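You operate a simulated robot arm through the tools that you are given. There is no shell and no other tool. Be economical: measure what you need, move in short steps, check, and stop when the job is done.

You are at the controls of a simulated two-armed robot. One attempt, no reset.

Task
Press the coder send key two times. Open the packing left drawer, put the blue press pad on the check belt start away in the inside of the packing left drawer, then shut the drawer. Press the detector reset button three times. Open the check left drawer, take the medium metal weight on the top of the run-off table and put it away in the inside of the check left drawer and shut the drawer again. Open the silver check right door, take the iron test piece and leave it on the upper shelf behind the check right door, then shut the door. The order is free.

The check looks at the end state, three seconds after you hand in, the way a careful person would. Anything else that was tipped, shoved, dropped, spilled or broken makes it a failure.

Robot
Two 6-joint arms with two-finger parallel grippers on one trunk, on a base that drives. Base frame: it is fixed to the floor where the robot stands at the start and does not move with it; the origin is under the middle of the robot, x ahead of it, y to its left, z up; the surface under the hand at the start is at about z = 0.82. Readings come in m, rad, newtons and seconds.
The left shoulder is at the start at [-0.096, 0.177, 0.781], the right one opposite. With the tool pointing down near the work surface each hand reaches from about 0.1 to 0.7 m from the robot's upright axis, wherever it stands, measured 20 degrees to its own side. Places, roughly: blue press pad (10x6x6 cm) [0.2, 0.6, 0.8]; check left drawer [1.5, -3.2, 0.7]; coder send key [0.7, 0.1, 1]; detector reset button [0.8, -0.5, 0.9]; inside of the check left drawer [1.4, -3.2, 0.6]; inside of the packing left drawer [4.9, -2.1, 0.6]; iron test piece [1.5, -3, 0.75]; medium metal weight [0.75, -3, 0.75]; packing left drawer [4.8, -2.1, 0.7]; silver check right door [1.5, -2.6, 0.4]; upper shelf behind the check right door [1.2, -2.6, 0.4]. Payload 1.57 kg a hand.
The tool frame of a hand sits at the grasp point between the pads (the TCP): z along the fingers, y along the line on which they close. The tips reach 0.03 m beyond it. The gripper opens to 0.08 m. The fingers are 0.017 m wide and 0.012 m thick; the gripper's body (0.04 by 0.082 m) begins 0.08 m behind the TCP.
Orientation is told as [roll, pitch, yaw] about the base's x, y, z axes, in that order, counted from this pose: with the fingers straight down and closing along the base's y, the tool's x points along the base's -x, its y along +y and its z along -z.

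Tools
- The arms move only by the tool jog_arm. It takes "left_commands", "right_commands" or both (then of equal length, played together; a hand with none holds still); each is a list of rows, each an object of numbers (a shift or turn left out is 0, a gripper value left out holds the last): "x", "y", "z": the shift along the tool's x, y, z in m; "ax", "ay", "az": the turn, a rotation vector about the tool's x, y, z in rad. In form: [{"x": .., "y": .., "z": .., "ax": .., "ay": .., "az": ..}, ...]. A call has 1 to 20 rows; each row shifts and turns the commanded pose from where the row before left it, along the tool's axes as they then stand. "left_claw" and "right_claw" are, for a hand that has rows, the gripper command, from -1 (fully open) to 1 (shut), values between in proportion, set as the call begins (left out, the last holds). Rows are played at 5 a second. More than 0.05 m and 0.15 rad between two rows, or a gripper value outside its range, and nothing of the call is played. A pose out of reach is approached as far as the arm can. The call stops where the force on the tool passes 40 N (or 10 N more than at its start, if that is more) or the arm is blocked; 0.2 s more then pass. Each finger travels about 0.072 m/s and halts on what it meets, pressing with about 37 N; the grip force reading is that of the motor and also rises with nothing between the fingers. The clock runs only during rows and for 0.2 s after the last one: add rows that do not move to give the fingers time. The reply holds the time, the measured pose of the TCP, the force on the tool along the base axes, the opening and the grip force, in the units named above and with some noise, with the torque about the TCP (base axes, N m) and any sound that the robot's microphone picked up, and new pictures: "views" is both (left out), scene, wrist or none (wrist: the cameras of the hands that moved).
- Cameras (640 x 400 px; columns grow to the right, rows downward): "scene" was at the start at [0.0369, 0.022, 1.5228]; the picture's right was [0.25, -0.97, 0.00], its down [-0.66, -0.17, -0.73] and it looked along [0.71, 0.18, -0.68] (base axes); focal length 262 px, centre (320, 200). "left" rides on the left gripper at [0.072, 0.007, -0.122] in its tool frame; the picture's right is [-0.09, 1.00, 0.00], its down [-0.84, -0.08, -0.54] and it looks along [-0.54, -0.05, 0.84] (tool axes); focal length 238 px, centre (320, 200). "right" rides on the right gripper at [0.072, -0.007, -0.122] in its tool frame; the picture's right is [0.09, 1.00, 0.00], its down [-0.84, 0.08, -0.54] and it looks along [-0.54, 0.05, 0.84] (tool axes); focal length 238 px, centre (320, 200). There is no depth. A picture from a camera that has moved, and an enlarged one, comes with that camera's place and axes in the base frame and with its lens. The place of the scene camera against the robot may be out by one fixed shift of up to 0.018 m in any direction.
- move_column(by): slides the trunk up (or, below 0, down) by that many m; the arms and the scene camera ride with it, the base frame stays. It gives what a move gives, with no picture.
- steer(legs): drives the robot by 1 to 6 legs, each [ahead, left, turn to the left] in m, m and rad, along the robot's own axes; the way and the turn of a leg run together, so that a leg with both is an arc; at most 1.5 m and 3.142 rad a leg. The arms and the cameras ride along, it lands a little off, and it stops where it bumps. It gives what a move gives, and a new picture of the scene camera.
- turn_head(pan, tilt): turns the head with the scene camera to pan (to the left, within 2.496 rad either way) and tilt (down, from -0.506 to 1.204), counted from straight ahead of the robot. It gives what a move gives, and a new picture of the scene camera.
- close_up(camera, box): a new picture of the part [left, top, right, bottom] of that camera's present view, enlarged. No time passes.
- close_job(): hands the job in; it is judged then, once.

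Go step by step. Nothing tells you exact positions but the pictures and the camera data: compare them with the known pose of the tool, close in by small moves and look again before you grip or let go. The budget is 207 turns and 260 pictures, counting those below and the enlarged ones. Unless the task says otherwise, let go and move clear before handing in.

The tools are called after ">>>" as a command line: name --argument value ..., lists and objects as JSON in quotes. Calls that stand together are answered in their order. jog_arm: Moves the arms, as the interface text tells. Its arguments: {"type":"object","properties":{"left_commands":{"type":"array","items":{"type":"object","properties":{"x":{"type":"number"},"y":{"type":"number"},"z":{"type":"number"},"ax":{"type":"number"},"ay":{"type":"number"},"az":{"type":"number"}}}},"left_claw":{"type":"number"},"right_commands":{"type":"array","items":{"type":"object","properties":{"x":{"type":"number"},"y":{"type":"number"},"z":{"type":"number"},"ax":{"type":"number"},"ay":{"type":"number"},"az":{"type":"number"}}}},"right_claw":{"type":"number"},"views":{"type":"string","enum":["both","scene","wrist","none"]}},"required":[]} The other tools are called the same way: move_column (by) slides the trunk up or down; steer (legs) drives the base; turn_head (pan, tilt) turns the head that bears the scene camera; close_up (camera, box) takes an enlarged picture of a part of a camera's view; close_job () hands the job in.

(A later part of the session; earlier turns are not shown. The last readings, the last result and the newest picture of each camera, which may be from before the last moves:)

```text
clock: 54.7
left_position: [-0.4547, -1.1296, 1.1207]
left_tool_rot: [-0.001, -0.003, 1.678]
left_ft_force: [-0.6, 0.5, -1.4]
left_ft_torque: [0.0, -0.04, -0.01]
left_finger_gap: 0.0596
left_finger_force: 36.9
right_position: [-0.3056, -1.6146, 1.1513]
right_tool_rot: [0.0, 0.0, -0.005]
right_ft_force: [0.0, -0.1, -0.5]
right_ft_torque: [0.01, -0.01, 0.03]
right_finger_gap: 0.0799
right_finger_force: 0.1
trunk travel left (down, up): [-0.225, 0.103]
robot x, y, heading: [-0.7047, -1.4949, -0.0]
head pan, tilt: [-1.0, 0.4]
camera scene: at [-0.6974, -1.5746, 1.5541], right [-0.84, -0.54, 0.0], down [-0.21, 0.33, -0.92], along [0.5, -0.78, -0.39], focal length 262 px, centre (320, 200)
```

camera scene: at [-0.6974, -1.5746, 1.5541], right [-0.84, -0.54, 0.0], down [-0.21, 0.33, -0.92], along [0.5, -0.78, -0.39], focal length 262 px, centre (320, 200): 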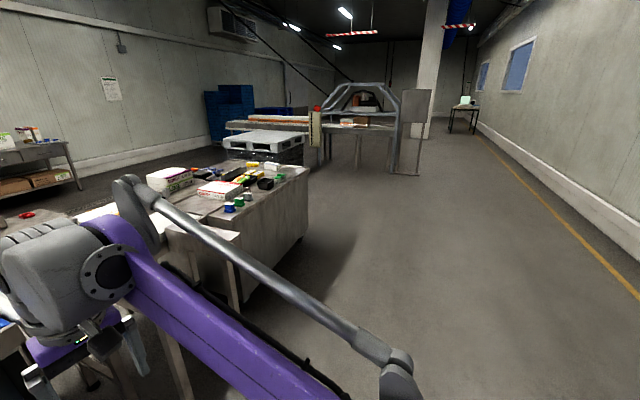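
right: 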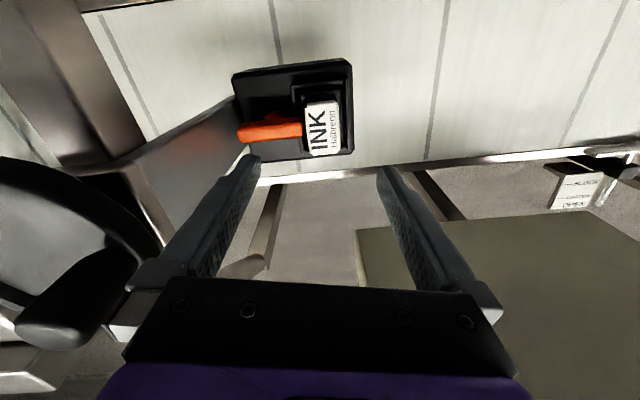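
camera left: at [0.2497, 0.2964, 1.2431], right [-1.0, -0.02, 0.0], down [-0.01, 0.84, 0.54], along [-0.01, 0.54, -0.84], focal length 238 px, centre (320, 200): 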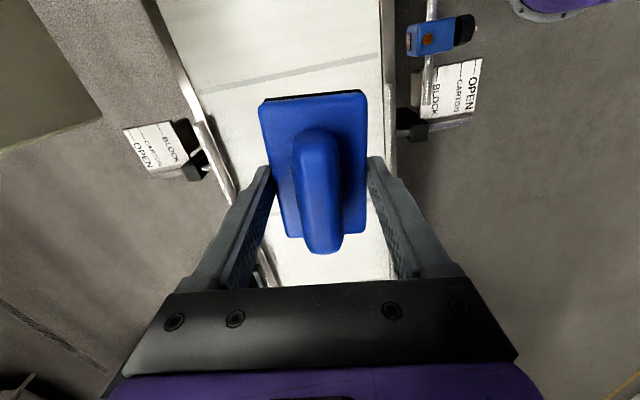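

There's a wide gap past the bench end (y ≈ -3.7). I drive through it to the other side.

>>> steer --legs '[[0, -1.5, 0], [0, -1.4, 0], [1.5, 0, 0], [1.2, 0, 0]]'

>>> turn_head --pan 1.57 --tilt 0.5

>>> turn_head --pan 2.3 --tilt 0.5

>>> turn_head --pan 0.6 --tilt 0.5

```text
clock: 91.6
left_position: [2.0676, -3.9917, 1.1199]
left_tool_rot: [0.002, -0.002, 1.69]
left_ft_force: [-0.2, 0.2, -1.9]
left_ft_torque: [-0.01, 0.0, -0.01]
left_finger_gap: 0.0596
left_finger_force: 37.3
right_position: [2.2215, -4.4737, 1.1516]
right_tool_rot: [-0.001, 0.0, 0.008]
right_ft_force: [0.0, -0.1, -0.4]
right_ft_torque: [-0.02, 0.03, 0.01]
right_finger_gap: 0.0799
right_finger_force: 0.2
trunk travel left (down, up): [-0.225, 0.103]
robot x, y, heading: [1.8222, -4.3629, 0.009]
head pan, tilt: [-1.0, 0.4]
stopped in leg 4: the robot was blocked; the commanded pose is now the measured one
camera scene: at [1.8301, -4.4392, 1.5542], right [-0.84, -0.55, 0.0], down [-0.22, 0.33, -0.92], along [0.5, -0.77, -0.39], focal length 262 px, centre (320, 200)
```

scene: 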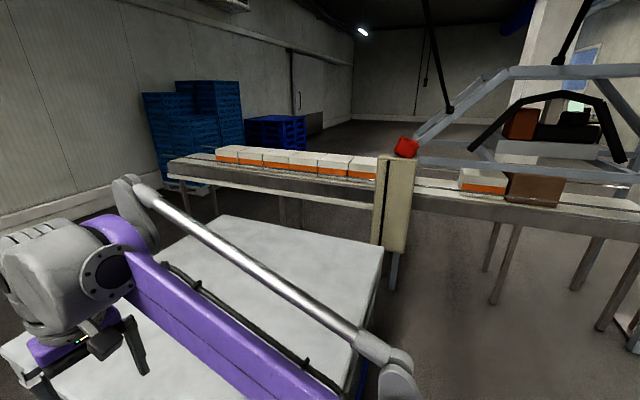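

```text
clock: 93.9
left_position: [2.0645, -3.9929, 1.1197]
left_tool_rot: [0.0, -0.004, 1.69]
left_ft_force: [0.8, 0.0, -2.0]
left_ft_torque: [0.01, -0.02, -0.01]
left_finger_gap: 0.0596
left_finger_force: 36.8
right_position: [2.2186, -4.4745, 1.1525]
right_tool_rot: [0.0, -0.001, 0.009]
right_ft_force: [-0.6, -0.8, -0.3]
right_ft_torque: [0.01, -0.02, 0.0]
right_finger_gap: 0.0801
right_finger_force: 0.0
trunk travel left (down, up): [-0.225, 0.103]
robot x, y, heading: [1.8185, -4.3673, 0.007]
head pan, tilt: [1.571, 0.499]
camera scene: at [1.7755, -4.2715, 1.545], right [1.0, 0.01, 0.0], down [0.0, -0.48, -0.88], along [-0.01, 0.88, -0.48], focal length 262 px, centre (320, 200)
```

scene: 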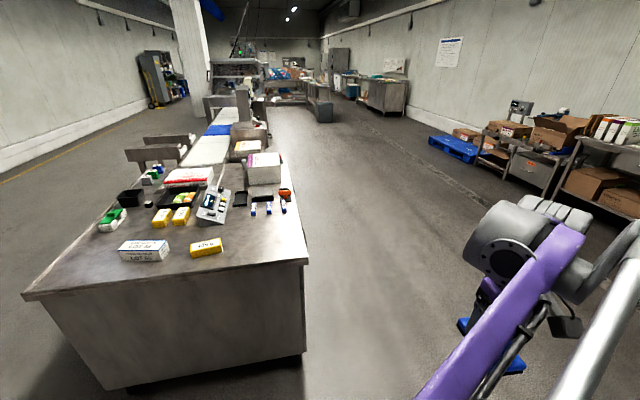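

```text
clock: 95.0
left_position: [2.065, -3.9923, 1.1204]
left_tool_rot: [-0.001, -0.005, 1.689]
left_ft_force: [-0.5, 0.1, -0.6]
left_ft_torque: [0.0, 0.03, 0.0]
left_finger_gap: 0.0595
left_finger_force: 37.0
right_position: [2.2182, -4.4754, 1.1518]
right_tool_rot: [-0.001, 0.001, 0.008]
right_ft_force: [0.6, 0.4, 0.3]
right_ft_torque: [-0.02, -0.01, 0.01]
right_finger_gap: 0.0799
right_finger_force: 0.1
trunk travel left (down, up): [-0.225, 0.103]
robot x, y, heading: [1.8165, -4.3629, 0.014]
head pan, tilt: [2.3, 0.499]
camera scene: at [1.7151, -4.2952, 1.545], right [0.74, 0.67, 0.0], down [0.32, -0.35, -0.88], along [-0.59, 0.65, -0.48], focal length 262 px, centre (320, 200)
```

scene: 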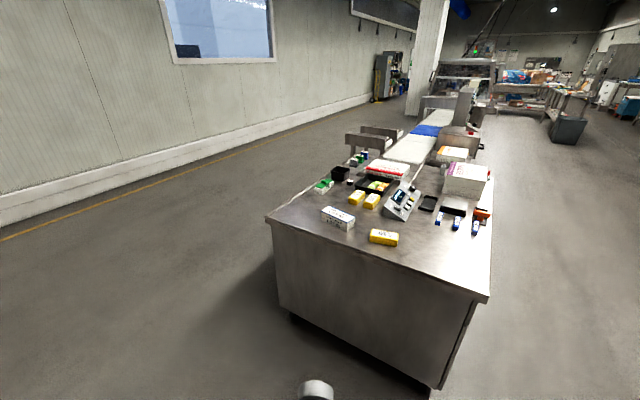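

```text
clock: 96.7
left_position: [2.0644, -3.9924, 1.12]
left_tool_rot: [0.0, -0.006, 1.69]
left_ft_force: [0.1, 0.3, -1.9]
left_ft_torque: [0.02, -0.02, -0.01]
left_finger_gap: 0.0597
left_finger_force: 37.4
right_position: [2.2181, -4.475, 1.1525]
right_tool_rot: [0.001, 0.001, 0.008]
right_ft_force: [-0.7, -0.6, 0.1]
right_ft_torque: [-0.01, 0.0, 0.03]
right_finger_gap: 0.0798
right_finger_force: 0.0
trunk travel left (down, up): [-0.225, 0.103]
robot x, y, heading: [1.8205, -4.3649, 0.012]
head pan, tilt: [0.6, 0.499]
camera scene: at [1.8509, -4.3103, 1.545], right [0.57, -0.82, 0.0], down [-0.39, -0.27, -0.88], along [0.72, 0.5, -0.48], focal length 262 px, centre (320, 200)
```

scene: 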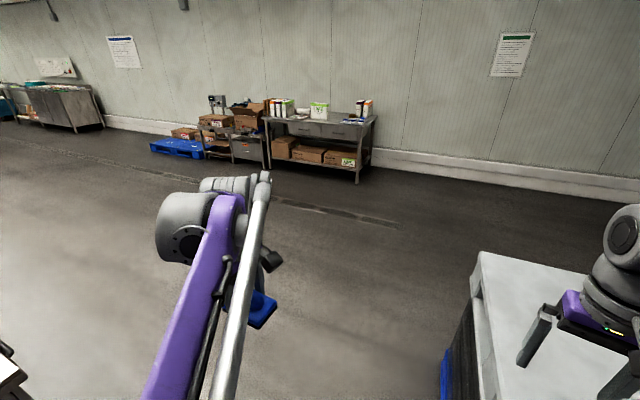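

The hood bumped a pallet stack corner at front-right; I move diagonally left, away from it, and head to the packing table (the one with two drawers) by the wall.

>>> steer --legs '[[0.1, 0.4, 0], [0.6, 0.8, 0], [0.6, 0.6, 0.235]]'

>>> turn_head --pan 0.0 --tilt 0.4

>>> turn_head --pan -1.3 --tilt 0.5

```text
clock: 113.2
left_position: [3.1743, -2.0612, 1.1204]
left_tool_rot: [0.0, -0.004, 1.929]
left_ft_force: [-0.5, -0.5, -2.4]
left_ft_torque: [-0.01, 0.0, 0.03]
left_finger_gap: 0.0595
left_finger_force: 37.2
right_position: [3.4376, -2.4939, 1.1523]
right_tool_rot: [0.0, 0.0, 0.247]
right_ft_force: [-0.4, 1.1, 0.1]
right_ft_torque: [0.01, 0.0, 0.0]
right_finger_gap: 0.0801
right_finger_force: 0.0
trunk travel left (down, up): [-0.225, 0.103]
robot x, y, heading: [3.026, -2.4819, 0.251]
head pan, tilt: [0.6, 0.499]
camera scene: at [3.0423, -2.4206, 1.545], right [0.75, -0.66, 0.0], down [-0.32, -0.36, -0.88], along [0.58, 0.66, -0.48], focal length 262 px, centre (320, 200)
```

scene: 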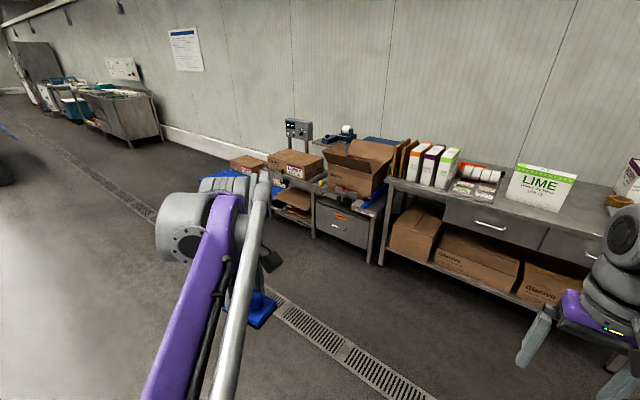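

```text
clock: 114.2
left_position: [3.1754, -2.0627, 1.1204]
left_tool_rot: [0.0, -0.004, 1.928]
left_ft_force: [-0.2, 0.7, -2.4]
left_ft_torque: [-0.02, 0.0, 0.01]
left_finger_gap: 0.0594
left_finger_force: 37.1
right_position: [3.4378, -2.4947, 1.1521]
right_tool_rot: [0.001, 0.0, 0.248]
right_ft_force: [-0.5, 0.0, -0.3]
right_ft_torque: [-0.01, -0.02, -0.01]
right_finger_gap: 0.0801
right_finger_force: 0.1
trunk travel left (down, up): [-0.225, 0.103]
robot x, y, heading: [3.0238, -2.4816, 0.25]
head pan, tilt: [0.0, 0.4]
camera scene: at [3.0719, -2.4661, 1.5541], right [0.25, -0.97, 0.0], down [-0.38, -0.1, -0.92], along [0.89, 0.23, -0.39], focal length 262 px, centre (320, 200)
```

scene: 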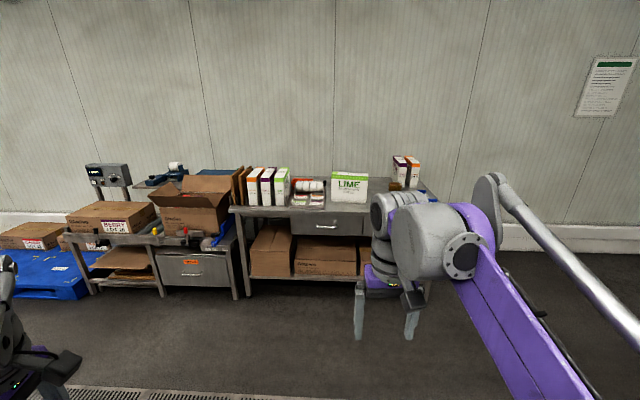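

```text
clock: 115.7
left_position: [3.1749, -2.0616, 1.1211]
left_tool_rot: [-0.001, -0.004, 1.928]
left_ft_force: [0.0, -0.2, -1.8]
left_ft_torque: [0.02, -0.01, 0.01]
left_finger_gap: 0.0596
left_finger_force: 37.2
right_position: [3.4372, -2.4959, 1.1518]
right_tool_rot: [0.0, 0.001, 0.247]
right_ft_force: [-0.2, -0.4, -0.1]
right_ft_torque: [0.0, 0.0, 0.01]
right_finger_gap: 0.08
right_finger_force: 0.0
trunk travel left (down, up): [-0.225, 0.103]
robot x, y, heading: [3.0276, -2.4799, 0.249]
head pan, tilt: [-1.3, 0.499]
camera scene: at [3.0273, -2.568, 1.545], right [-0.87, -0.5, 0.0], down [-0.24, 0.42, -0.88], along [0.44, -0.76, -0.48], focal length 262 px, centre (320, 200)
```

scene: 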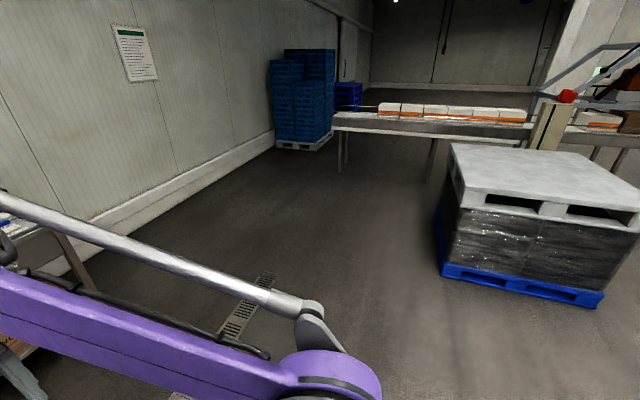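

The packing left drawer (bar handle) is straight ahead about 1.7 m. I drive up close and look again.

>>> steer --legs '[[0.9, 0.03, 0]]'

>>> turn_head --pan 0.0 --tilt 0.8

```text
clock: 120.4
left_position: [4.0493, -1.8162, 1.1205]
left_tool_rot: [0.0, -0.003, 1.919]
left_ft_force: [0.5, 0.5, -2.3]
left_ft_torque: [0.01, 0.01, 0.01]
left_finger_gap: 0.0596
left_finger_force: 36.5
right_position: [4.3084, -2.2509, 1.1527]
right_tool_rot: [0.0, 0.0, 0.237]
right_ft_force: [0.0, -0.4, -0.4]
right_ft_torque: [-0.01, 0.0, -0.03]
right_finger_gap: 0.0799
right_finger_force: 0.0
trunk travel left (down, up): [-0.225, 0.103]
robot x, y, heading: [3.896, -2.2359, 0.241]
head pan, tilt: [-1.3, 0.499]
camera scene: at [3.8969, -2.3204, 1.545], right [-0.87, -0.49, 0.0], down [-0.23, 0.42, -0.88], along [0.43, -0.77, -0.48], focal length 262 px, centre (320, 200)
```

scene: 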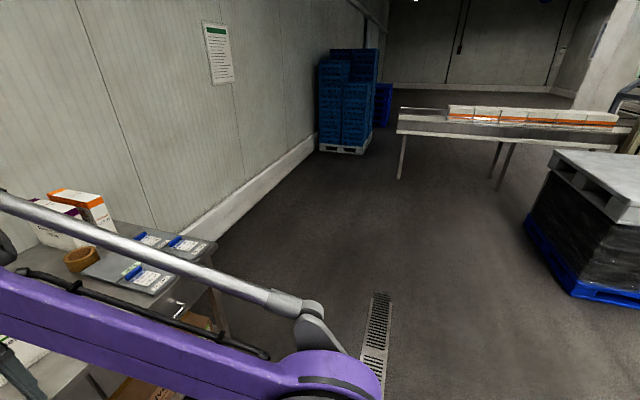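

```text
clock: 121.9
left_position: [4.0493, -1.8163, 1.1206]
left_tool_rot: [0.001, -0.003, 1.919]
left_ft_force: [0.6, -0.7, -1.2]
left_ft_torque: [-0.01, 0.0, 0.01]
left_finger_gap: 0.0597
left_finger_force: 36.7
right_position: [4.3085, -2.2512, 1.1511]
right_tool_rot: [0.001, -0.001, 0.238]
right_ft_force: [-0.3, -0.5, 0.5]
right_ft_torque: [-0.01, -0.01, 0.02]
right_finger_gap: 0.0804
right_finger_force: 0.0
trunk travel left (down, up): [-0.225, 0.103]
robot x, y, heading: [3.8907, -2.2343, 0.242]
head pan, tilt: [0.0, 0.799]
camera scene: at [3.9308, -2.222, 1.519], right [0.24, -0.97, 0.0], down [-0.7, -0.17, -0.7], along [0.68, 0.16, -0.72], focal length 262 px, centre (320, 200)
```

scene: 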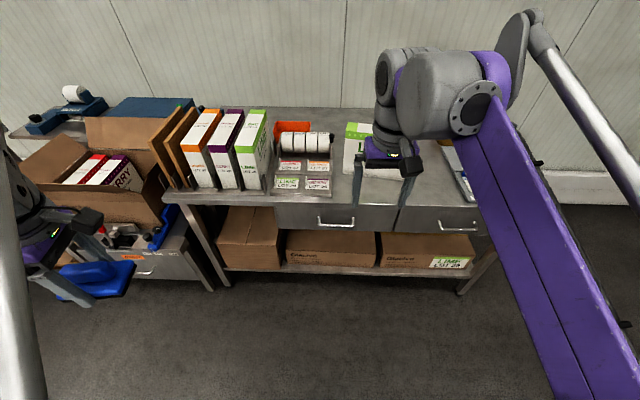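

Handle estimated at ≈(4.61, -2.13, 0.69), 0.72 m ahead of the robot. I turn the right hand horizontal, fingers forward, closing vertically.

>>> jog_arm --right_commands '[{"ay": -0.15}, {"ay": -0.15}, {"ay": -0.15}, {"ay": -0.15}, {"ay": -0.15}, {"ay": -0.15}, {"ay": -0.15}, {"ay": -0.15}, {"ay": -0.15}, {"ay": -0.15}, {"ay": -0.07}, {}]' --views "both"

```text
clock: 124.5
left_position: [4.0495, -1.8163, 1.1213]
left_tool_rot: [-0.001, -0.003, 1.921]
left_ft_force: [0.0, -0.8, -1.3]
left_ft_torque: [-0.03, -0.03, 0.0]
left_finger_gap: 0.0596
left_finger_force: 36.7
right_position: [4.307, -2.25, 1.151]
right_tool_rot: [-0.576, -1.568, 0.816]
right_ft_force: [0.8, -0.3, -0.4]
right_ft_torque: [0.0, 0.02, -0.01]
right_finger_gap: 0.0801
right_finger_force: 0.0
trunk travel left (down, up): [-0.225, 0.103]
robot x, y, heading: [3.8905, -2.2359, 0.24]
head pan, tilt: [0.0, 0.799]
camera scene: at [3.9307, -2.222, 1.519], right [0.24, -0.97, 0.0], down [-0.7, -0.17, -0.7], along [0.68, 0.16, -0.72], focal length 262 px, centre (320, 200)
camera right: at [4.19, -2.2862, 1.0799], right [-0.23, 0.97, -0.09], down [-0.54, -0.05, 0.84], along [0.81, 0.25, 0.54], focal length 238 px, centre (320, 200)
```

scene: 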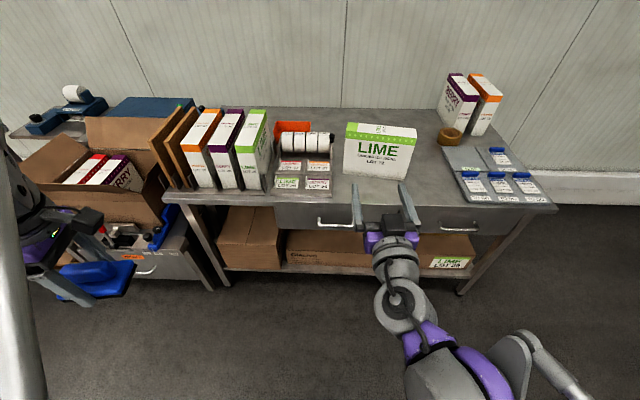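
right: 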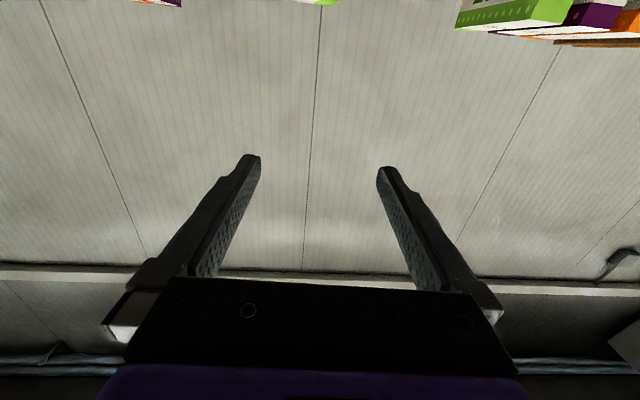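

>>> jog_arm --right_commands '[{"az": 0.15}, {"az": 0.15}, {"az": 0.15}, {"az": 0.15}, {"az": 0.15}, {"az": 0.15}, {"az": 0.15}, {"az": 0.15}, {"az": 0.15}, {"az": 0.15}, {"az": 0.07}, {"y": -0.045}, {"y": -0.045}, {"y": -0.045}, {"y": -0.045}, {}]' --views "both"

```text
clock: 127.9
left_position: [4.0482, -1.8171, 1.1197]
left_tool_rot: [-0.001, -0.002, 1.918]
left_ft_force: [-0.6, -0.7, -1.2]
left_ft_torque: [0.01, -0.02, -0.01]
left_finger_gap: 0.0596
left_finger_force: 37.2
right_position: [4.2326, -2.2156, 0.9811]
right_tool_rot: [1.4, -0.141, -1.335]
right_ft_force: [-0.6, -0.6, -0.6]
right_ft_torque: [0.02, 0.01, 0.01]
right_finger_gap: 0.0802
right_finger_force: 0.1
right hand out of reach, approached as far as the arm can: row 7, 8, 9, 10
trunk travel left (down, up): [-0.225, 0.103]
robot x, y, heading: [3.8936, -2.2335, 0.237]
head pan, tilt: [0.0, 0.799]
camera scene: at [3.9303, -2.2225, 1.519], right [0.24, -0.97, 0.0], down [-0.7, -0.17, -0.7], along [0.68, 0.17, -0.72], focal length 262 px, centre (320, 200)
camera right: at [4.0968, -2.1727, 0.985], right [0.11, 0.26, 0.96], down [-0.32, -0.91, 0.28], along [0.94, -0.34, -0.02], focal length 238 px, centre (320, 200)
```

scene: 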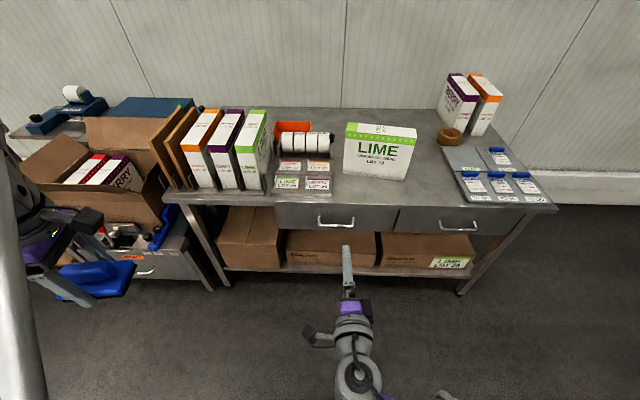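
right: 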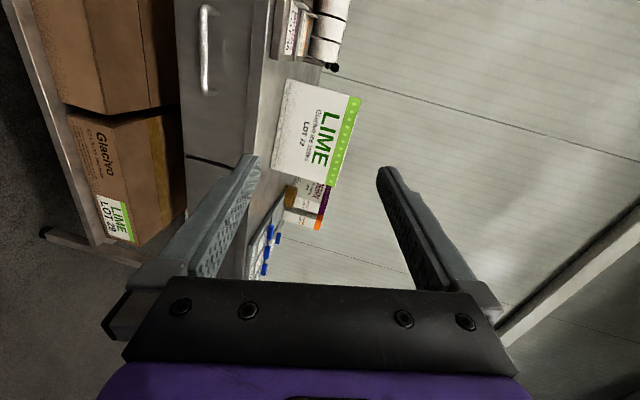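

The wrist is slightly off its target attitude. I correct the residual tilt while moving forward and down to handle height.

>>> jog_arm --right_commands '[{"y": -0.04, "z": 0.02}, {"y": -0.04, "z": 0.02}, {"y": -0.04, "z": 0.02}, {"y": -0.04, "z": 0.02}, {"ax": -0.08, "az": 0.07}, {"ax": -0.08, "az": 0.07}, {"y": -0.04}, {}]' --views "both"

```text
clock: 129.7
left_position: [4.0476, -1.816, 1.1216]
left_tool_rot: [0.0, -0.003, 1.918]
left_ft_force: [-0.5, -1.4, -1.8]
left_ft_torque: [0.03, 0.04, 0.01]
left_finger_gap: 0.0597
left_finger_force: 36.7
right_position: [4.3284, -2.2051, 0.863]
right_tool_rot: [1.393, -0.13, -1.335]
right_ft_force: [-0.3, -1.3, -0.4]
right_ft_torque: [0.0, -0.01, 0.04]
right_finger_gap: 0.0801
right_finger_force: 0.1
right hand out of reach, approached as far as the arm can: row 2, 3, 4, 5, 6, 7
trunk travel left (down, up): [-0.225, 0.103]
robot x, y, heading: [3.8959, -2.2345, 0.232]
head pan, tilt: [0.0, 0.799]
camera scene: at [3.9304, -2.2221, 1.519], right [0.24, -0.97, 0.0], down [-0.7, -0.17, -0.7], along [0.68, 0.16, -0.72], focal length 262 px, centre (320, 200)
camera right: at [4.1923, -2.1628, 0.8684], right [0.12, 0.25, 0.96], down [-0.32, -0.91, 0.28], along [0.94, -0.34, -0.03], focal length 238 px, centre (320, 200)
```

scene: 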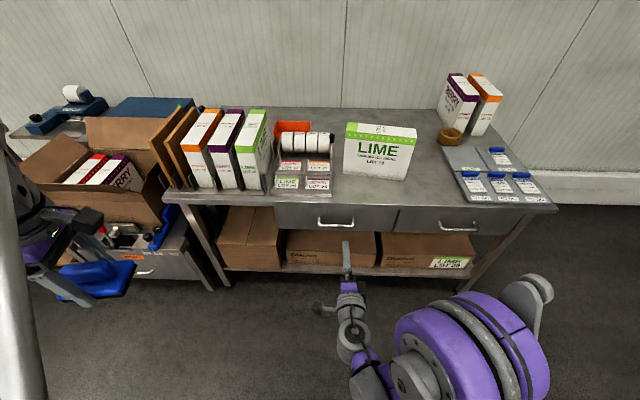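
right: 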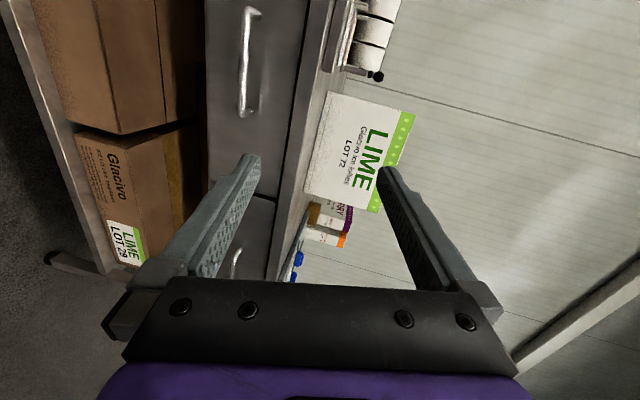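

A wrist limit binds in this roll direction. I turn the hand half a turn the other way (same grip, camera on the other side).

>>> jog_arm --right_commands '[{"az": -0.15}, {"az": -0.15}, {"az": -0.15}, {"az": -0.15}, {"az": -0.15}, {"az": -0.15}, {"az": -0.15}, {"az": -0.15}, {"az": -0.15}, {"az": -0.15}, {"az": -0.15}, {"az": -0.15}, {"az": -0.15}, {"az": -0.15}, {"az": -0.15}, {"az": -0.15}, {"az": -0.15}, {"az": -0.15}, {"az": -0.15}, {"az": -0.15}]' --views "both"

```text
clock: 133.9
left_position: [4.0496, -1.8156, 1.1212]
left_tool_rot: [0.0, -0.005, 1.916]
left_ft_force: [-0.3, 1.3, -1.6]
left_ft_torque: [-0.01, -0.01, -0.02]
left_finger_gap: 0.0596
left_finger_force: 36.6
right_position: [4.3291, -2.205, 0.8642]
right_tool_rot: [-1.395, -0.008, 1.784]
right_ft_force: [0.2, 0.0, -0.8]
right_ft_torque: [-0.03, 0.0, -0.04]
right_finger_gap: 0.08
right_finger_force: 0.0
trunk travel left (down, up): [-0.225, 0.103]
robot x, y, heading: [3.8946, -2.2348, 0.237]
head pan, tilt: [0.0, 0.799]
camera scene: at [3.9308, -2.222, 1.519], right [0.24, -0.97, 0.0], down [-0.7, -0.17, -0.7], along [0.68, 0.16, -0.72], focal length 262 px, centre (320, 200)
camera right: at [4.2269, -2.301, 0.8906], right [-0.15, -0.12, -0.98], down [-0.71, 0.7, 0.03], along [0.69, 0.7, -0.19], focal length 238 px, centre (320, 200)
```

scene: 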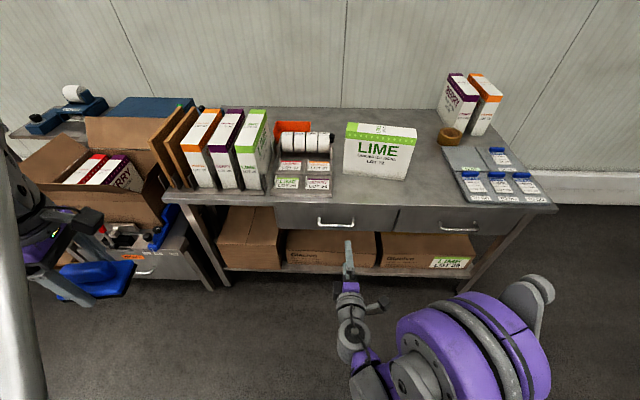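
right: 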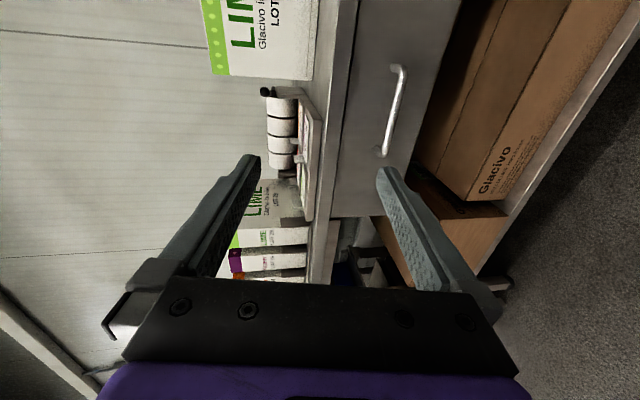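

That worked. Triangulated handle: (4.624, -2.125, 0.668). Lower to its height, advance partway and look.

>>> jog_arm --right_commands '[{"y": 0.035, "x": -0.004}, {"y": 0.035, "x": -0.004}, {"y": 0.035, "x": -0.004}, {"y": 0.036, "x": -0.004}, {"z": 0.045}, {"z": 0.045}, {"z": 0.045}, {"z": 0.045}, {"z": 0.03}, {}]' --views "both"

```text
clock: 136.1
left_position: [4.0485, -1.8163, 1.1199]
left_tool_rot: [0.0, -0.003, 1.918]
left_ft_force: [0.4, 1.1, -0.9]
left_ft_torque: [0.0, -0.01, -0.02]
left_finger_gap: 0.0595
left_finger_force: 36.7
right_position: [4.5669, -2.1115, 0.7824]
right_tool_rot: [-1.397, -0.014, 1.783]
right_ft_force: [0.9, -0.1, -0.7]
right_ft_torque: [0.02, -0.02, -0.02]
right_finger_gap: 0.0797
right_finger_force: 0.0
right hand out of reach, approached as far as the arm can: row 1, 2, 3, 4
trunk travel left (down, up): [-0.225, 0.103]
robot x, y, heading: [3.8937, -2.2328, 0.241]
head pan, tilt: [0.0, 0.799]
camera scene: at [3.9304, -2.222, 1.519], right [0.24, -0.97, 0.0], down [-0.7, -0.17, -0.7], along [0.68, 0.16, -0.72], focal length 262 px, centre (320, 200)
camera right: at [4.4648, -2.2072, 0.8093], right [-0.15, -0.12, -0.98], down [-0.71, 0.7, 0.03], along [0.69, 0.7, -0.19], focal length 238 px, centre (320, 200)
```

scene: 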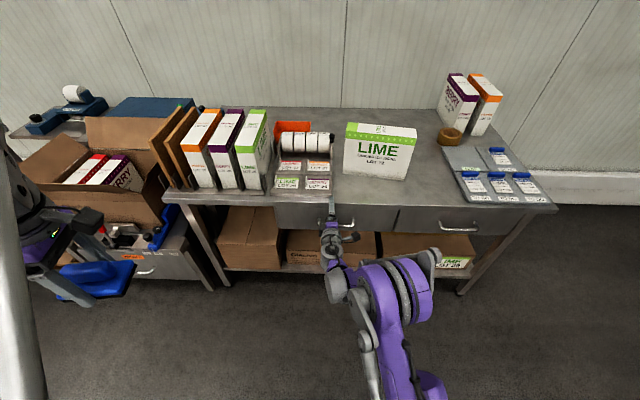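
right: 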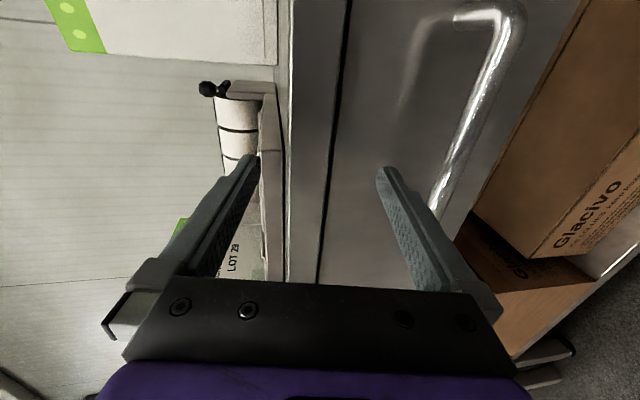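

The arm can't get lower in this attitude, but the trunk can. I back off slightly and lower the trunk.

>>> jog_arm --right_commands '[{"z": -0.03}, {}]' --views "none"

>>> move_column --by -0.115

>>> jog_arm --right_commands '[{}]' --views "both"

```text
clock: 136.7
left_position: [4.0494, -1.816, 1.1202]
left_tool_rot: [0.001, -0.003, 1.919]
left_ft_force: [-0.5, -0.2, -1.6]
left_ft_torque: [0.03, -0.01, 0.01]
left_finger_gap: 0.0597
left_finger_force: 36.5
right_position: [4.5363, -2.1173, 0.7876]
right_tool_rot: [-1.395, -0.013, 1.781]
right_ft_force: [-0.3, -0.9, -0.3]
right_ft_torque: [-0.01, 0.02, -0.05]
right_finger_gap: 0.0799
right_finger_force: 0.0
trunk travel left (down, up): [-0.225, 0.103]
robot x, y, heading: [3.8935, -2.2349, 0.241]
head pan, tilt: [0.0, 0.799]
```

```text
clock: 138.1
left_position: [4.0479, -1.8148, 1.005]
left_tool_rot: [-0.001, -0.003, 1.918]
left_ft_force: [-0.6, 0.5, -1.2]
left_ft_torque: [0.03, -0.03, -0.01]
left_finger_gap: 0.0596
left_finger_force: 37.0
right_position: [4.5369, -2.1178, 0.6719]
right_tool_rot: [-1.396, -0.013, 1.782]
right_ft_force: [-0.8, 0.5, 0.2]
right_ft_torque: [0.0, 0.01, -0.03]
right_finger_gap: 0.0797
right_finger_force: 0.0
trunk travel left (down, up): [-0.11, 0.218]
robot x, y, heading: [3.8903, -2.2339, 0.243]
head pan, tilt: [0.0, 0.799]
```

```text
clock: 138.5
left_position: [4.0481, -1.8154, 1.0054]
left_tool_rot: [0.0, -0.003, 1.918]
left_ft_force: [0.1, 0.4, -0.8]
left_ft_torque: [0.05, -0.04, 0.01]
left_finger_gap: 0.0594
left_finger_force: 36.9
right_position: [4.5378, -2.1186, 0.6721]
right_tool_rot: [-1.396, -0.013, 1.785]
right_ft_force: [0.1, 0.6, 0.1]
right_ft_torque: [-0.02, 0.03, -0.01]
right_finger_gap: 0.0798
right_finger_force: 0.1
trunk travel left (down, up): [-0.11, 0.218]
robot x, y, heading: [3.8944, -2.2336, 0.238]
head pan, tilt: [0.0, 0.799]
camera scene: at [3.9471, -2.218, 1.4041], right [0.24, -0.97, 0.0], down [-0.7, -0.17, -0.7], along [0.68, 0.16, -0.72], focal length 262 px, centre (320, 200)
camera right: at [4.4352, -2.2129, 0.699], right [-0.15, -0.12, -0.98], down [-0.71, 0.7, 0.03], along [0.69, 0.7, -0.19], focal length 238 px, centre (320, 200)
```

scene: 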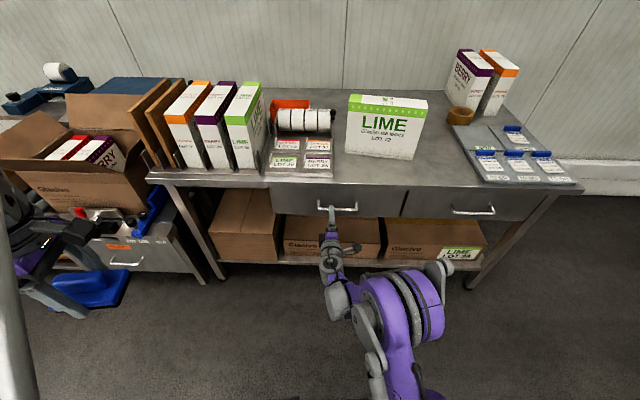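
right: 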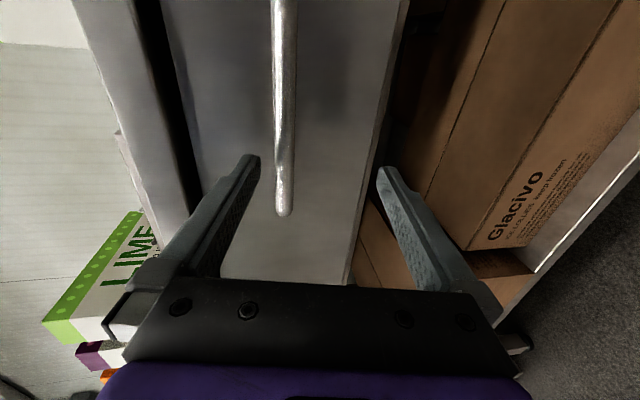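

The bar is slightly above the finger centre line; raise 3 cm, shift 2 cm right, advance and check.

>>> jog_arm --right_commands '[{"y": -0.03, "x": 0.02}, {"z": 0.03}, {"z": 0.02}, {}]' --views "wrist"

```text
clock: 139.3
left_position: [4.0497, -1.8152, 1.0058]
left_tool_rot: [0.0, -0.003, 1.918]
left_ft_force: [0.9, 0.4, -2.1]
left_ft_torque: [-0.01, 0.04, -0.05]
left_finger_gap: 0.0596
left_finger_force: 37.1
right_position: [4.5813, -2.1287, 0.6948]
right_tool_rot: [-1.397, -0.012, 1.782]
right_ft_force: [-10.5, -1.7, 5.9]
right_ft_torque: [0.13, -0.67, -0.08]
right_finger_gap: 0.08
right_finger_force: 0.1
trunk travel left (down, up): [-0.11, 0.218]
robot x, y, heading: [3.8959, -2.2321, 0.243]
head pan, tilt: [0.0, 0.799]
stopped in row 3 (right hand): the force on the tool passed its limit at 67 N (the readings are from after the stop); the commanded pose is now the measured one
camera right: at [4.4789, -2.224, 0.7219], right [-0.15, -0.12, -0.98], down [-0.71, 0.7, 0.03], along [0.69, 0.7, -0.19], focal length 238 px, centre (320, 200)
```

right: 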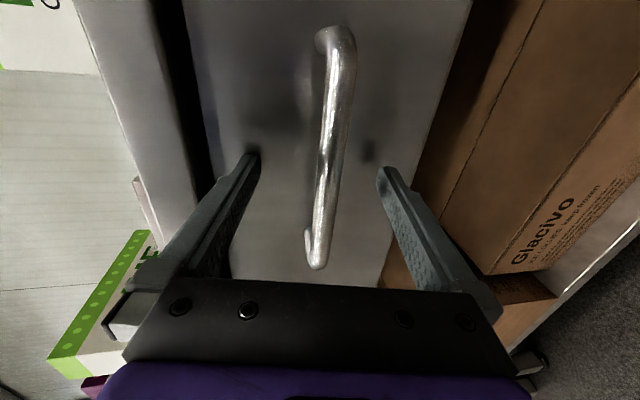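

The tips met the drawer face with the bar between the fingers. Back off a few mm and close.

>>> jog_arm --right_commands '[{"z": -0.006}, {}, {}, {}, {}, {}]' --right_claw 1 --views "wrist"

```text
clock: 140.2
left_position: [4.0503, -1.8158, 1.0045]
left_tool_rot: [0.002, -0.004, 1.92]
left_ft_force: [0.0, -0.1, -0.9]
left_ft_torque: [0.03, 0.0, -0.02]
left_finger_gap: 0.0598
left_finger_force: 37.0
right_position: [4.5759, -2.1304, 0.6912]
right_tool_rot: [-1.394, -0.013, 1.784]
right_ft_force: [-6.0, -0.5, -26.5]
right_ft_torque: [-0.34, 0.06, 0.0]
right_finger_gap: 0.0138
right_finger_force: 30.6
trunk travel left (down, up): [-0.11, 0.218]
robot x, y, heading: [3.8948, -2.2326, 0.239]
head pan, tilt: [0.0, 0.799]
stopped in row 4 (right hand): the force on the tool passed its limit at 46 N (the readings are from after the stop); the commanded pose is now the measured one
camera right: at [4.4736, -2.2253, 0.719], right [-0.16, -0.11, -0.98], down [-0.71, 0.7, 0.03], along [0.69, 0.7, -0.19], focal length 238 px, centre (320, 200)
```

right: 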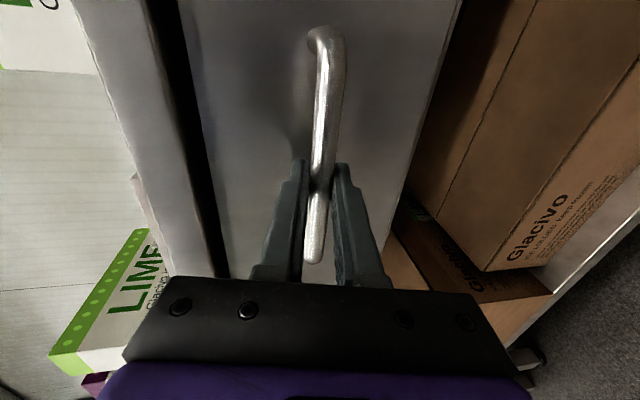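

Gripped. Pull the drawer straight out.

>>> jog_arm --right_commands '[{"y": 0.005}, {"x": 0.0005, "y": 0.0035, "z": -0.0197}, {"x": 0.0008, "y": 0.0053, "z": -0.0295}, {"x": 0.0008, "y": 0.0053, "z": -0.0295}, {"x": 0.0008, "y": 0.0053, "z": -0.0295}, {}]' --views "both"

```text
clock: 141.2
left_position: [4.0473, -1.8153, 1.0049]
left_tool_rot: [-0.003, -0.002, 1.918]
left_ft_force: [0.5, -0.2, -2.5]
left_ft_torque: [-0.01, -0.02, 0.0]
left_finger_gap: 0.0595
left_finger_force: 36.8
right_position: [4.5019, -2.1441, 0.692]
right_tool_rot: [-1.399, -0.011, 1.785]
right_ft_force: [-0.3, 1.5, 29.9]
right_ft_torque: [-0.17, -0.21, -0.17]
right_finger_gap: 0.0139
right_finger_force: 30.2
trunk travel left (down, up): [-0.11, 0.218]
robot x, y, heading: [3.894, -2.2309, 0.24]
head pan, tilt: [0.0, 0.799]
stopped in row 4 (right hand): the force on the tool passed its limit at 41 N (the readings are from after the stop); the commanded pose is now the measured one
camera scene: at [3.9444, -2.2182, 1.4042], right [0.24, -0.97, 0.0], down [-0.7, -0.17, -0.7], along [0.68, 0.17, -0.72], focal length 262 px, centre (320, 200)
camera right: at [4.401, -2.2403, 0.7185], right [-0.15, -0.12, -0.98], down [-0.71, 0.7, 0.03], along [0.68, 0.7, -0.19], focal length 238 px, centre (320, 200)
```

scene: 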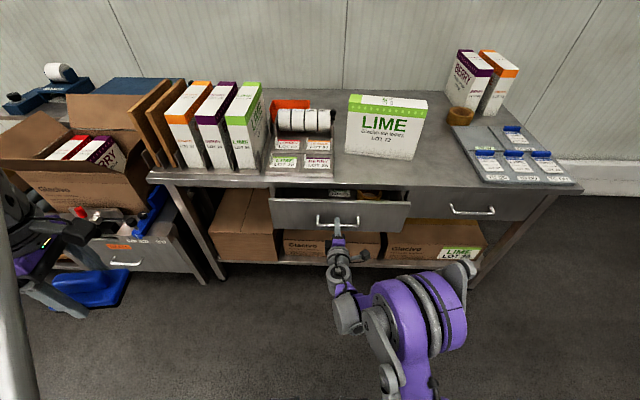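
right: 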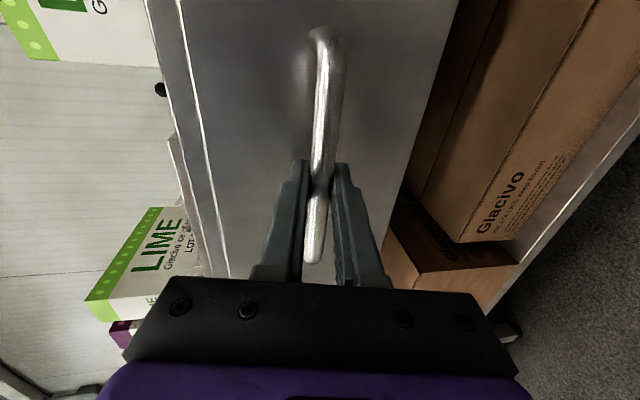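

Opening well (vertical load from my 5 mm offset). Relieve it and continue pulling.

>>> jog_arm --right_commands '[{"y": -0.004}, {"x": 0.0008, "y": 0.0053, "z": -0.0295}, {"x": 0.0008, "y": 0.0053, "z": -0.0295}, {"x": 0.0008, "y": 0.0053, "z": -0.0295}, {"x": 0.0008, "y": 0.0053, "z": -0.0295}, {}]' --views "scene"

```text
clock: 142.6
left_position: [4.05, -1.8138, 1.0046]
left_tool_rot: [0.002, -0.002, 1.92]
left_ft_force: [0.2, -0.2, -0.8]
left_ft_torque: [0.03, -0.01, -0.01]
left_finger_gap: 0.0594
left_finger_force: 36.8
right_position: [4.3871, -2.1696, 0.6922]
right_tool_rot: [-1.392, -0.013, 1.789]
right_ft_force: [-6.2, 21.0, -24.8]
right_ft_torque: [-0.15, 0.13, 0.22]
right_finger_gap: 0.014
right_finger_force: 30.6
trunk travel left (down, up): [-0.11, 0.218]
robot x, y, heading: [3.8941, -2.2336, 0.237]
head pan, tilt: [0.0, 0.799]
camera scene: at [3.9481, -2.2155, 1.4039], right [0.24, -0.97, 0.0], down [-0.7, -0.17, -0.7], along [0.68, 0.16, -0.72], focal length 262 px, centre (320, 200)
```

scene: 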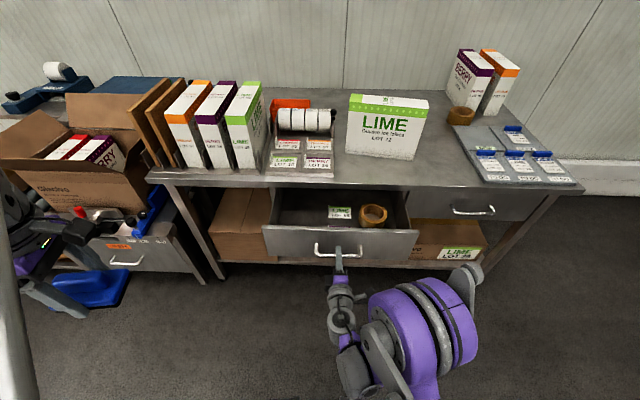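

Drawer slides along heading ≈0.21. Relieve the side load and pull a bit more.

>>> jog_arm --right_commands '[{"x": -0.003, "y": 0.003}, {"x": 0.0, "y": 0.004, "z": -0.0295}, {"x": 0.0, "y": 0.0045, "z": -0.0295}, {"x": 0.0, "y": 0.005, "z": -0.0295}, {}]' --views "scene"

>>> close_up --camera "scene" --box '[220, 160, 460, 310]'

```text
clock: 143.2
left_position: [4.0505, -1.8154, 1.0046]
left_tool_rot: [0.001, -0.002, 1.917]
left_ft_force: [-0.2, 0.4, -1.3]
left_ft_torque: [-0.02, -0.02, 0.01]
left_finger_gap: 0.0595
left_finger_force: 37.3
right_position: [4.3668, -2.1753, 0.6922]
right_tool_rot: [-1.39, -0.018, 1.783]
right_ft_force: [1.5, 0.8, -25.0]
right_ft_torque: [-0.44, 0.07, 0.17]
right_finger_gap: 0.0141
right_finger_force: 30.4
right hand out of reach, approached as far as the arm can: row 2, 3
trunk travel left (down, up): [-0.11, 0.218]
robot x, y, heading: [3.8961, -2.2333, 0.239]
head pan, tilt: [0.0, 0.799]
stopped in row 3 (right hand): the force on the tool passed its limit at 63 N (the readings are from after the stop); the commanded pose is now the measured one
camera scene: at [3.9482, -2.2179, 1.4038], right [0.24, -0.97, 0.0], down [-0.7, -0.17, -0.7], along [0.68, 0.16, -0.72], focal length 262 px, centre (320, 200)
```

scene: 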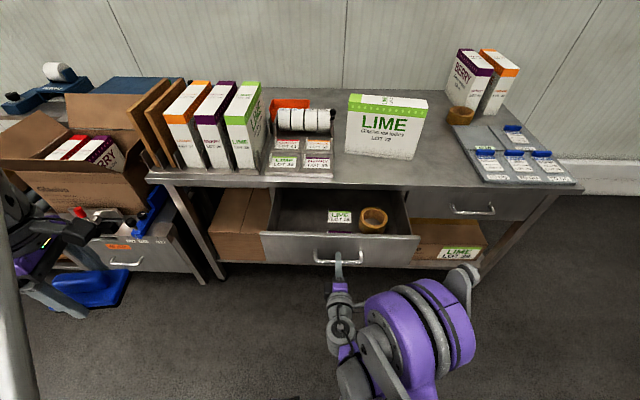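

```text
2.67 times, centred on (340, 235) of scene
camera zoom: at [3.9482, -2.2179, 1.4038], right [0.24, -0.97, 0.0], down [-0.7, -0.17, -0.7], along [0.68, 0.16, -0.72], focal length 698 px, centre (267, 107)
```

zoom: 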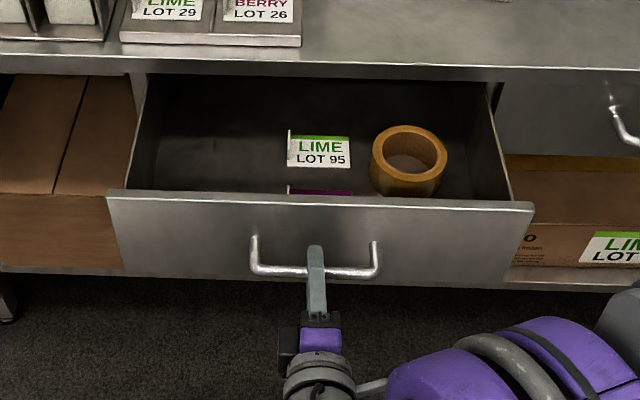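

Drawer is open ~21 cm, with room on the left inside. I carry the pad with the left hand over that spot (≈(4.484, -2.011)), keeping the right hand on the handle.

>>> jog_arm --left_commands '[{"az": 0.14}, {"x": 0.028, "y": -0.0384}, {"x": 0.028, "y": -0.0384}, {"x": 0.028, "y": -0.0384}, {"x": 0.028, "y": -0.0384}, {"x": 0.028, "y": -0.0384}, {"x": 0.028, "y": -0.0384}, {"x": 0.028, "y": -0.0384}, {"x": 0.028, "y": -0.0384}, {"x": 0.028, "y": -0.0384}, {"x": 0.028, "y": -0.0384}, {}]' --views "both"

```text
clock: 144.5
left_position: [4.2245, -1.8955, 1.0024]
left_tool_rot: [0.0, -0.003, 1.779]
left_ft_force: [-0.5, -0.6, -0.9]
left_ft_torque: [0.0, -0.01, -0.01]
left_finger_gap: 0.0595
left_finger_force: 37.0
right_position: [4.3653, -2.1751, 0.6923]
right_tool_rot: [-1.389, -0.019, 1.78]
right_ft_force: [1.5, -0.9, -28.4]
right_ft_torque: [-0.43, 0.12, 0.2]
right_finger_gap: 0.0137
right_finger_force: 29.8
trunk travel left (down, up): [-0.11, 0.218]
robot x, y, heading: [3.8949, -2.2318, 0.236]
head pan, tilt: [0.0, 0.799]
stopped in row 6 (right hand): the force on the tool passed its limit at 41 N (the readings are from after the stop); the commanded pose is now the measured one
camera scene: at [3.9483, -2.218, 1.4041], right [0.24, -0.97, 0.0], down [-0.7, -0.17, -0.7], along [0.68, 0.16, -0.72], focal length 262 px, centre (320, 200)
camera left: at [4.233, -1.9675, 1.1267], right [-0.99, -0.11, 0.0], down [-0.09, 0.83, 0.54], along [-0.06, 0.54, -0.84], focal length 238 px, centre (320, 200)
```

scene: 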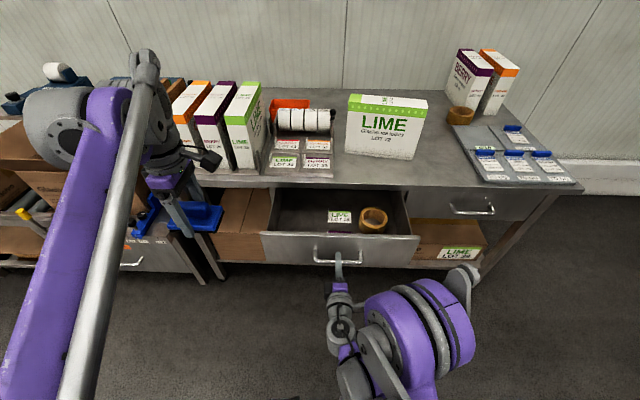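
left: 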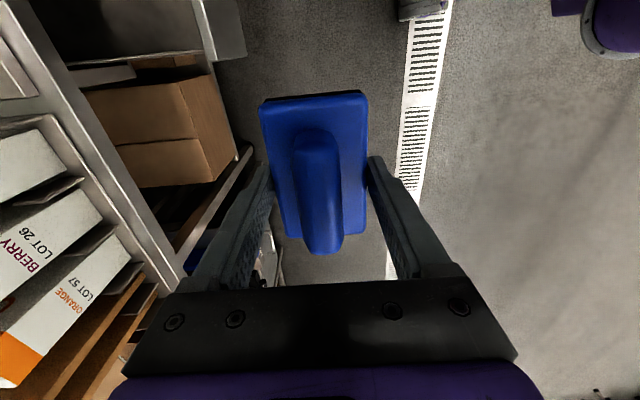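

Right-hand preload triggered the stop. Relieve it and continue.

>>> jog_arm --right_commands '[{"y": 0.0025}, {}]' --views "none"

>>> jog_arm --left_commands '[{"x": 0.0277, "y": -0.0383}, {"x": 0.0277, "y": -0.0383}, {"x": 0.0277, "y": -0.0383}, {"x": 0.0277, "y": -0.0383}, {"x": 0.0277, "y": -0.0383}, {"x": 0.0277, "y": -0.0383}, {}]' --views "both"

```text
clock: 145.1
left_position: [4.2253, -1.896, 1.0029]
left_tool_rot: [0.001, -0.003, 1.778]
left_ft_force: [0.1, 0.4, -1.9]
left_ft_torque: [-0.03, -0.01, -0.01]
left_finger_gap: 0.0596
left_finger_force: 37.1
right_position: [4.3659, -2.176, 0.6914]
right_tool_rot: [-1.389, -0.016, 1.78]
right_ft_force: [2.2, -1.8, -3.4]
right_ft_torque: [-0.3, -0.02, 0.73]
right_finger_gap: 0.0136
right_finger_force: 29.9
trunk travel left (down, up): [-0.11, 0.218]
robot x, y, heading: [3.8965, -2.2358, 0.238]
head pan, tilt: [0.0, 0.799]
```

```text
clock: 146.7
left_position: [4.4166, -2.0142, 0.9603]
left_tool_rot: [0.0, -0.004, 1.778]
left_ft_force: [-0.3, -0.9, -0.9]
left_ft_torque: [-0.03, -0.02, 0.01]
left_finger_gap: 0.0594
left_finger_force: 36.8
left hand out of reach, approached as far as the arm can: row 4, 5, 6
right_position: [4.3646, -2.1745, 0.6912]
right_tool_rot: [-1.388, -0.018, 1.78]
right_ft_force: [2.4, -3.9, 4.2]
right_ft_torque: [-0.34, -0.07, 0.53]
right_finger_gap: 0.0138
right_finger_force: 30.2
trunk travel left (down, up): [-0.11, 0.218]
robot x, y, heading: [3.8943, -2.2338, 0.236]
head pan, tilt: [0.0, 0.799]
camera scene: at [3.9466, -2.2185, 1.4041], right [0.24, -0.97, 0.0], down [-0.7, -0.17, -0.7], along [0.68, 0.16, -0.72], focal length 262 px, centre (320, 200)
camera left: at [4.4245, -2.0864, 1.0838], right [-0.99, -0.11, 0.0], down [-0.1, 0.83, 0.54], along [-0.06, 0.54, -0.84], focal length 238 px, centre (320, 200)
```

scene: 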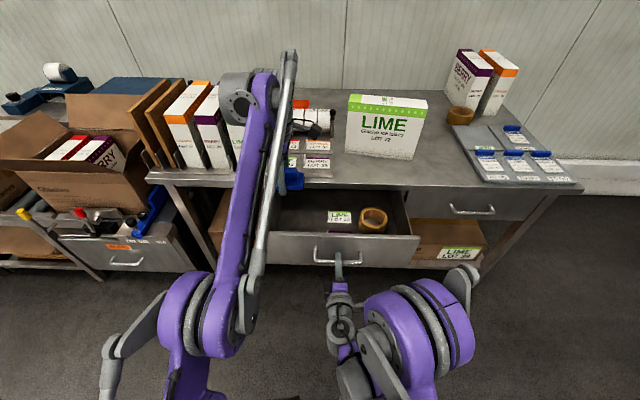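
left: 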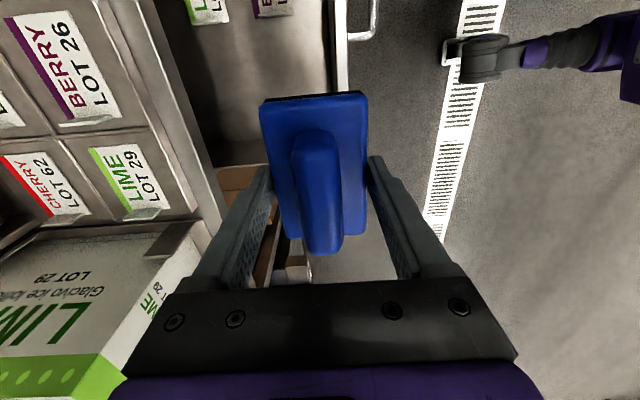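

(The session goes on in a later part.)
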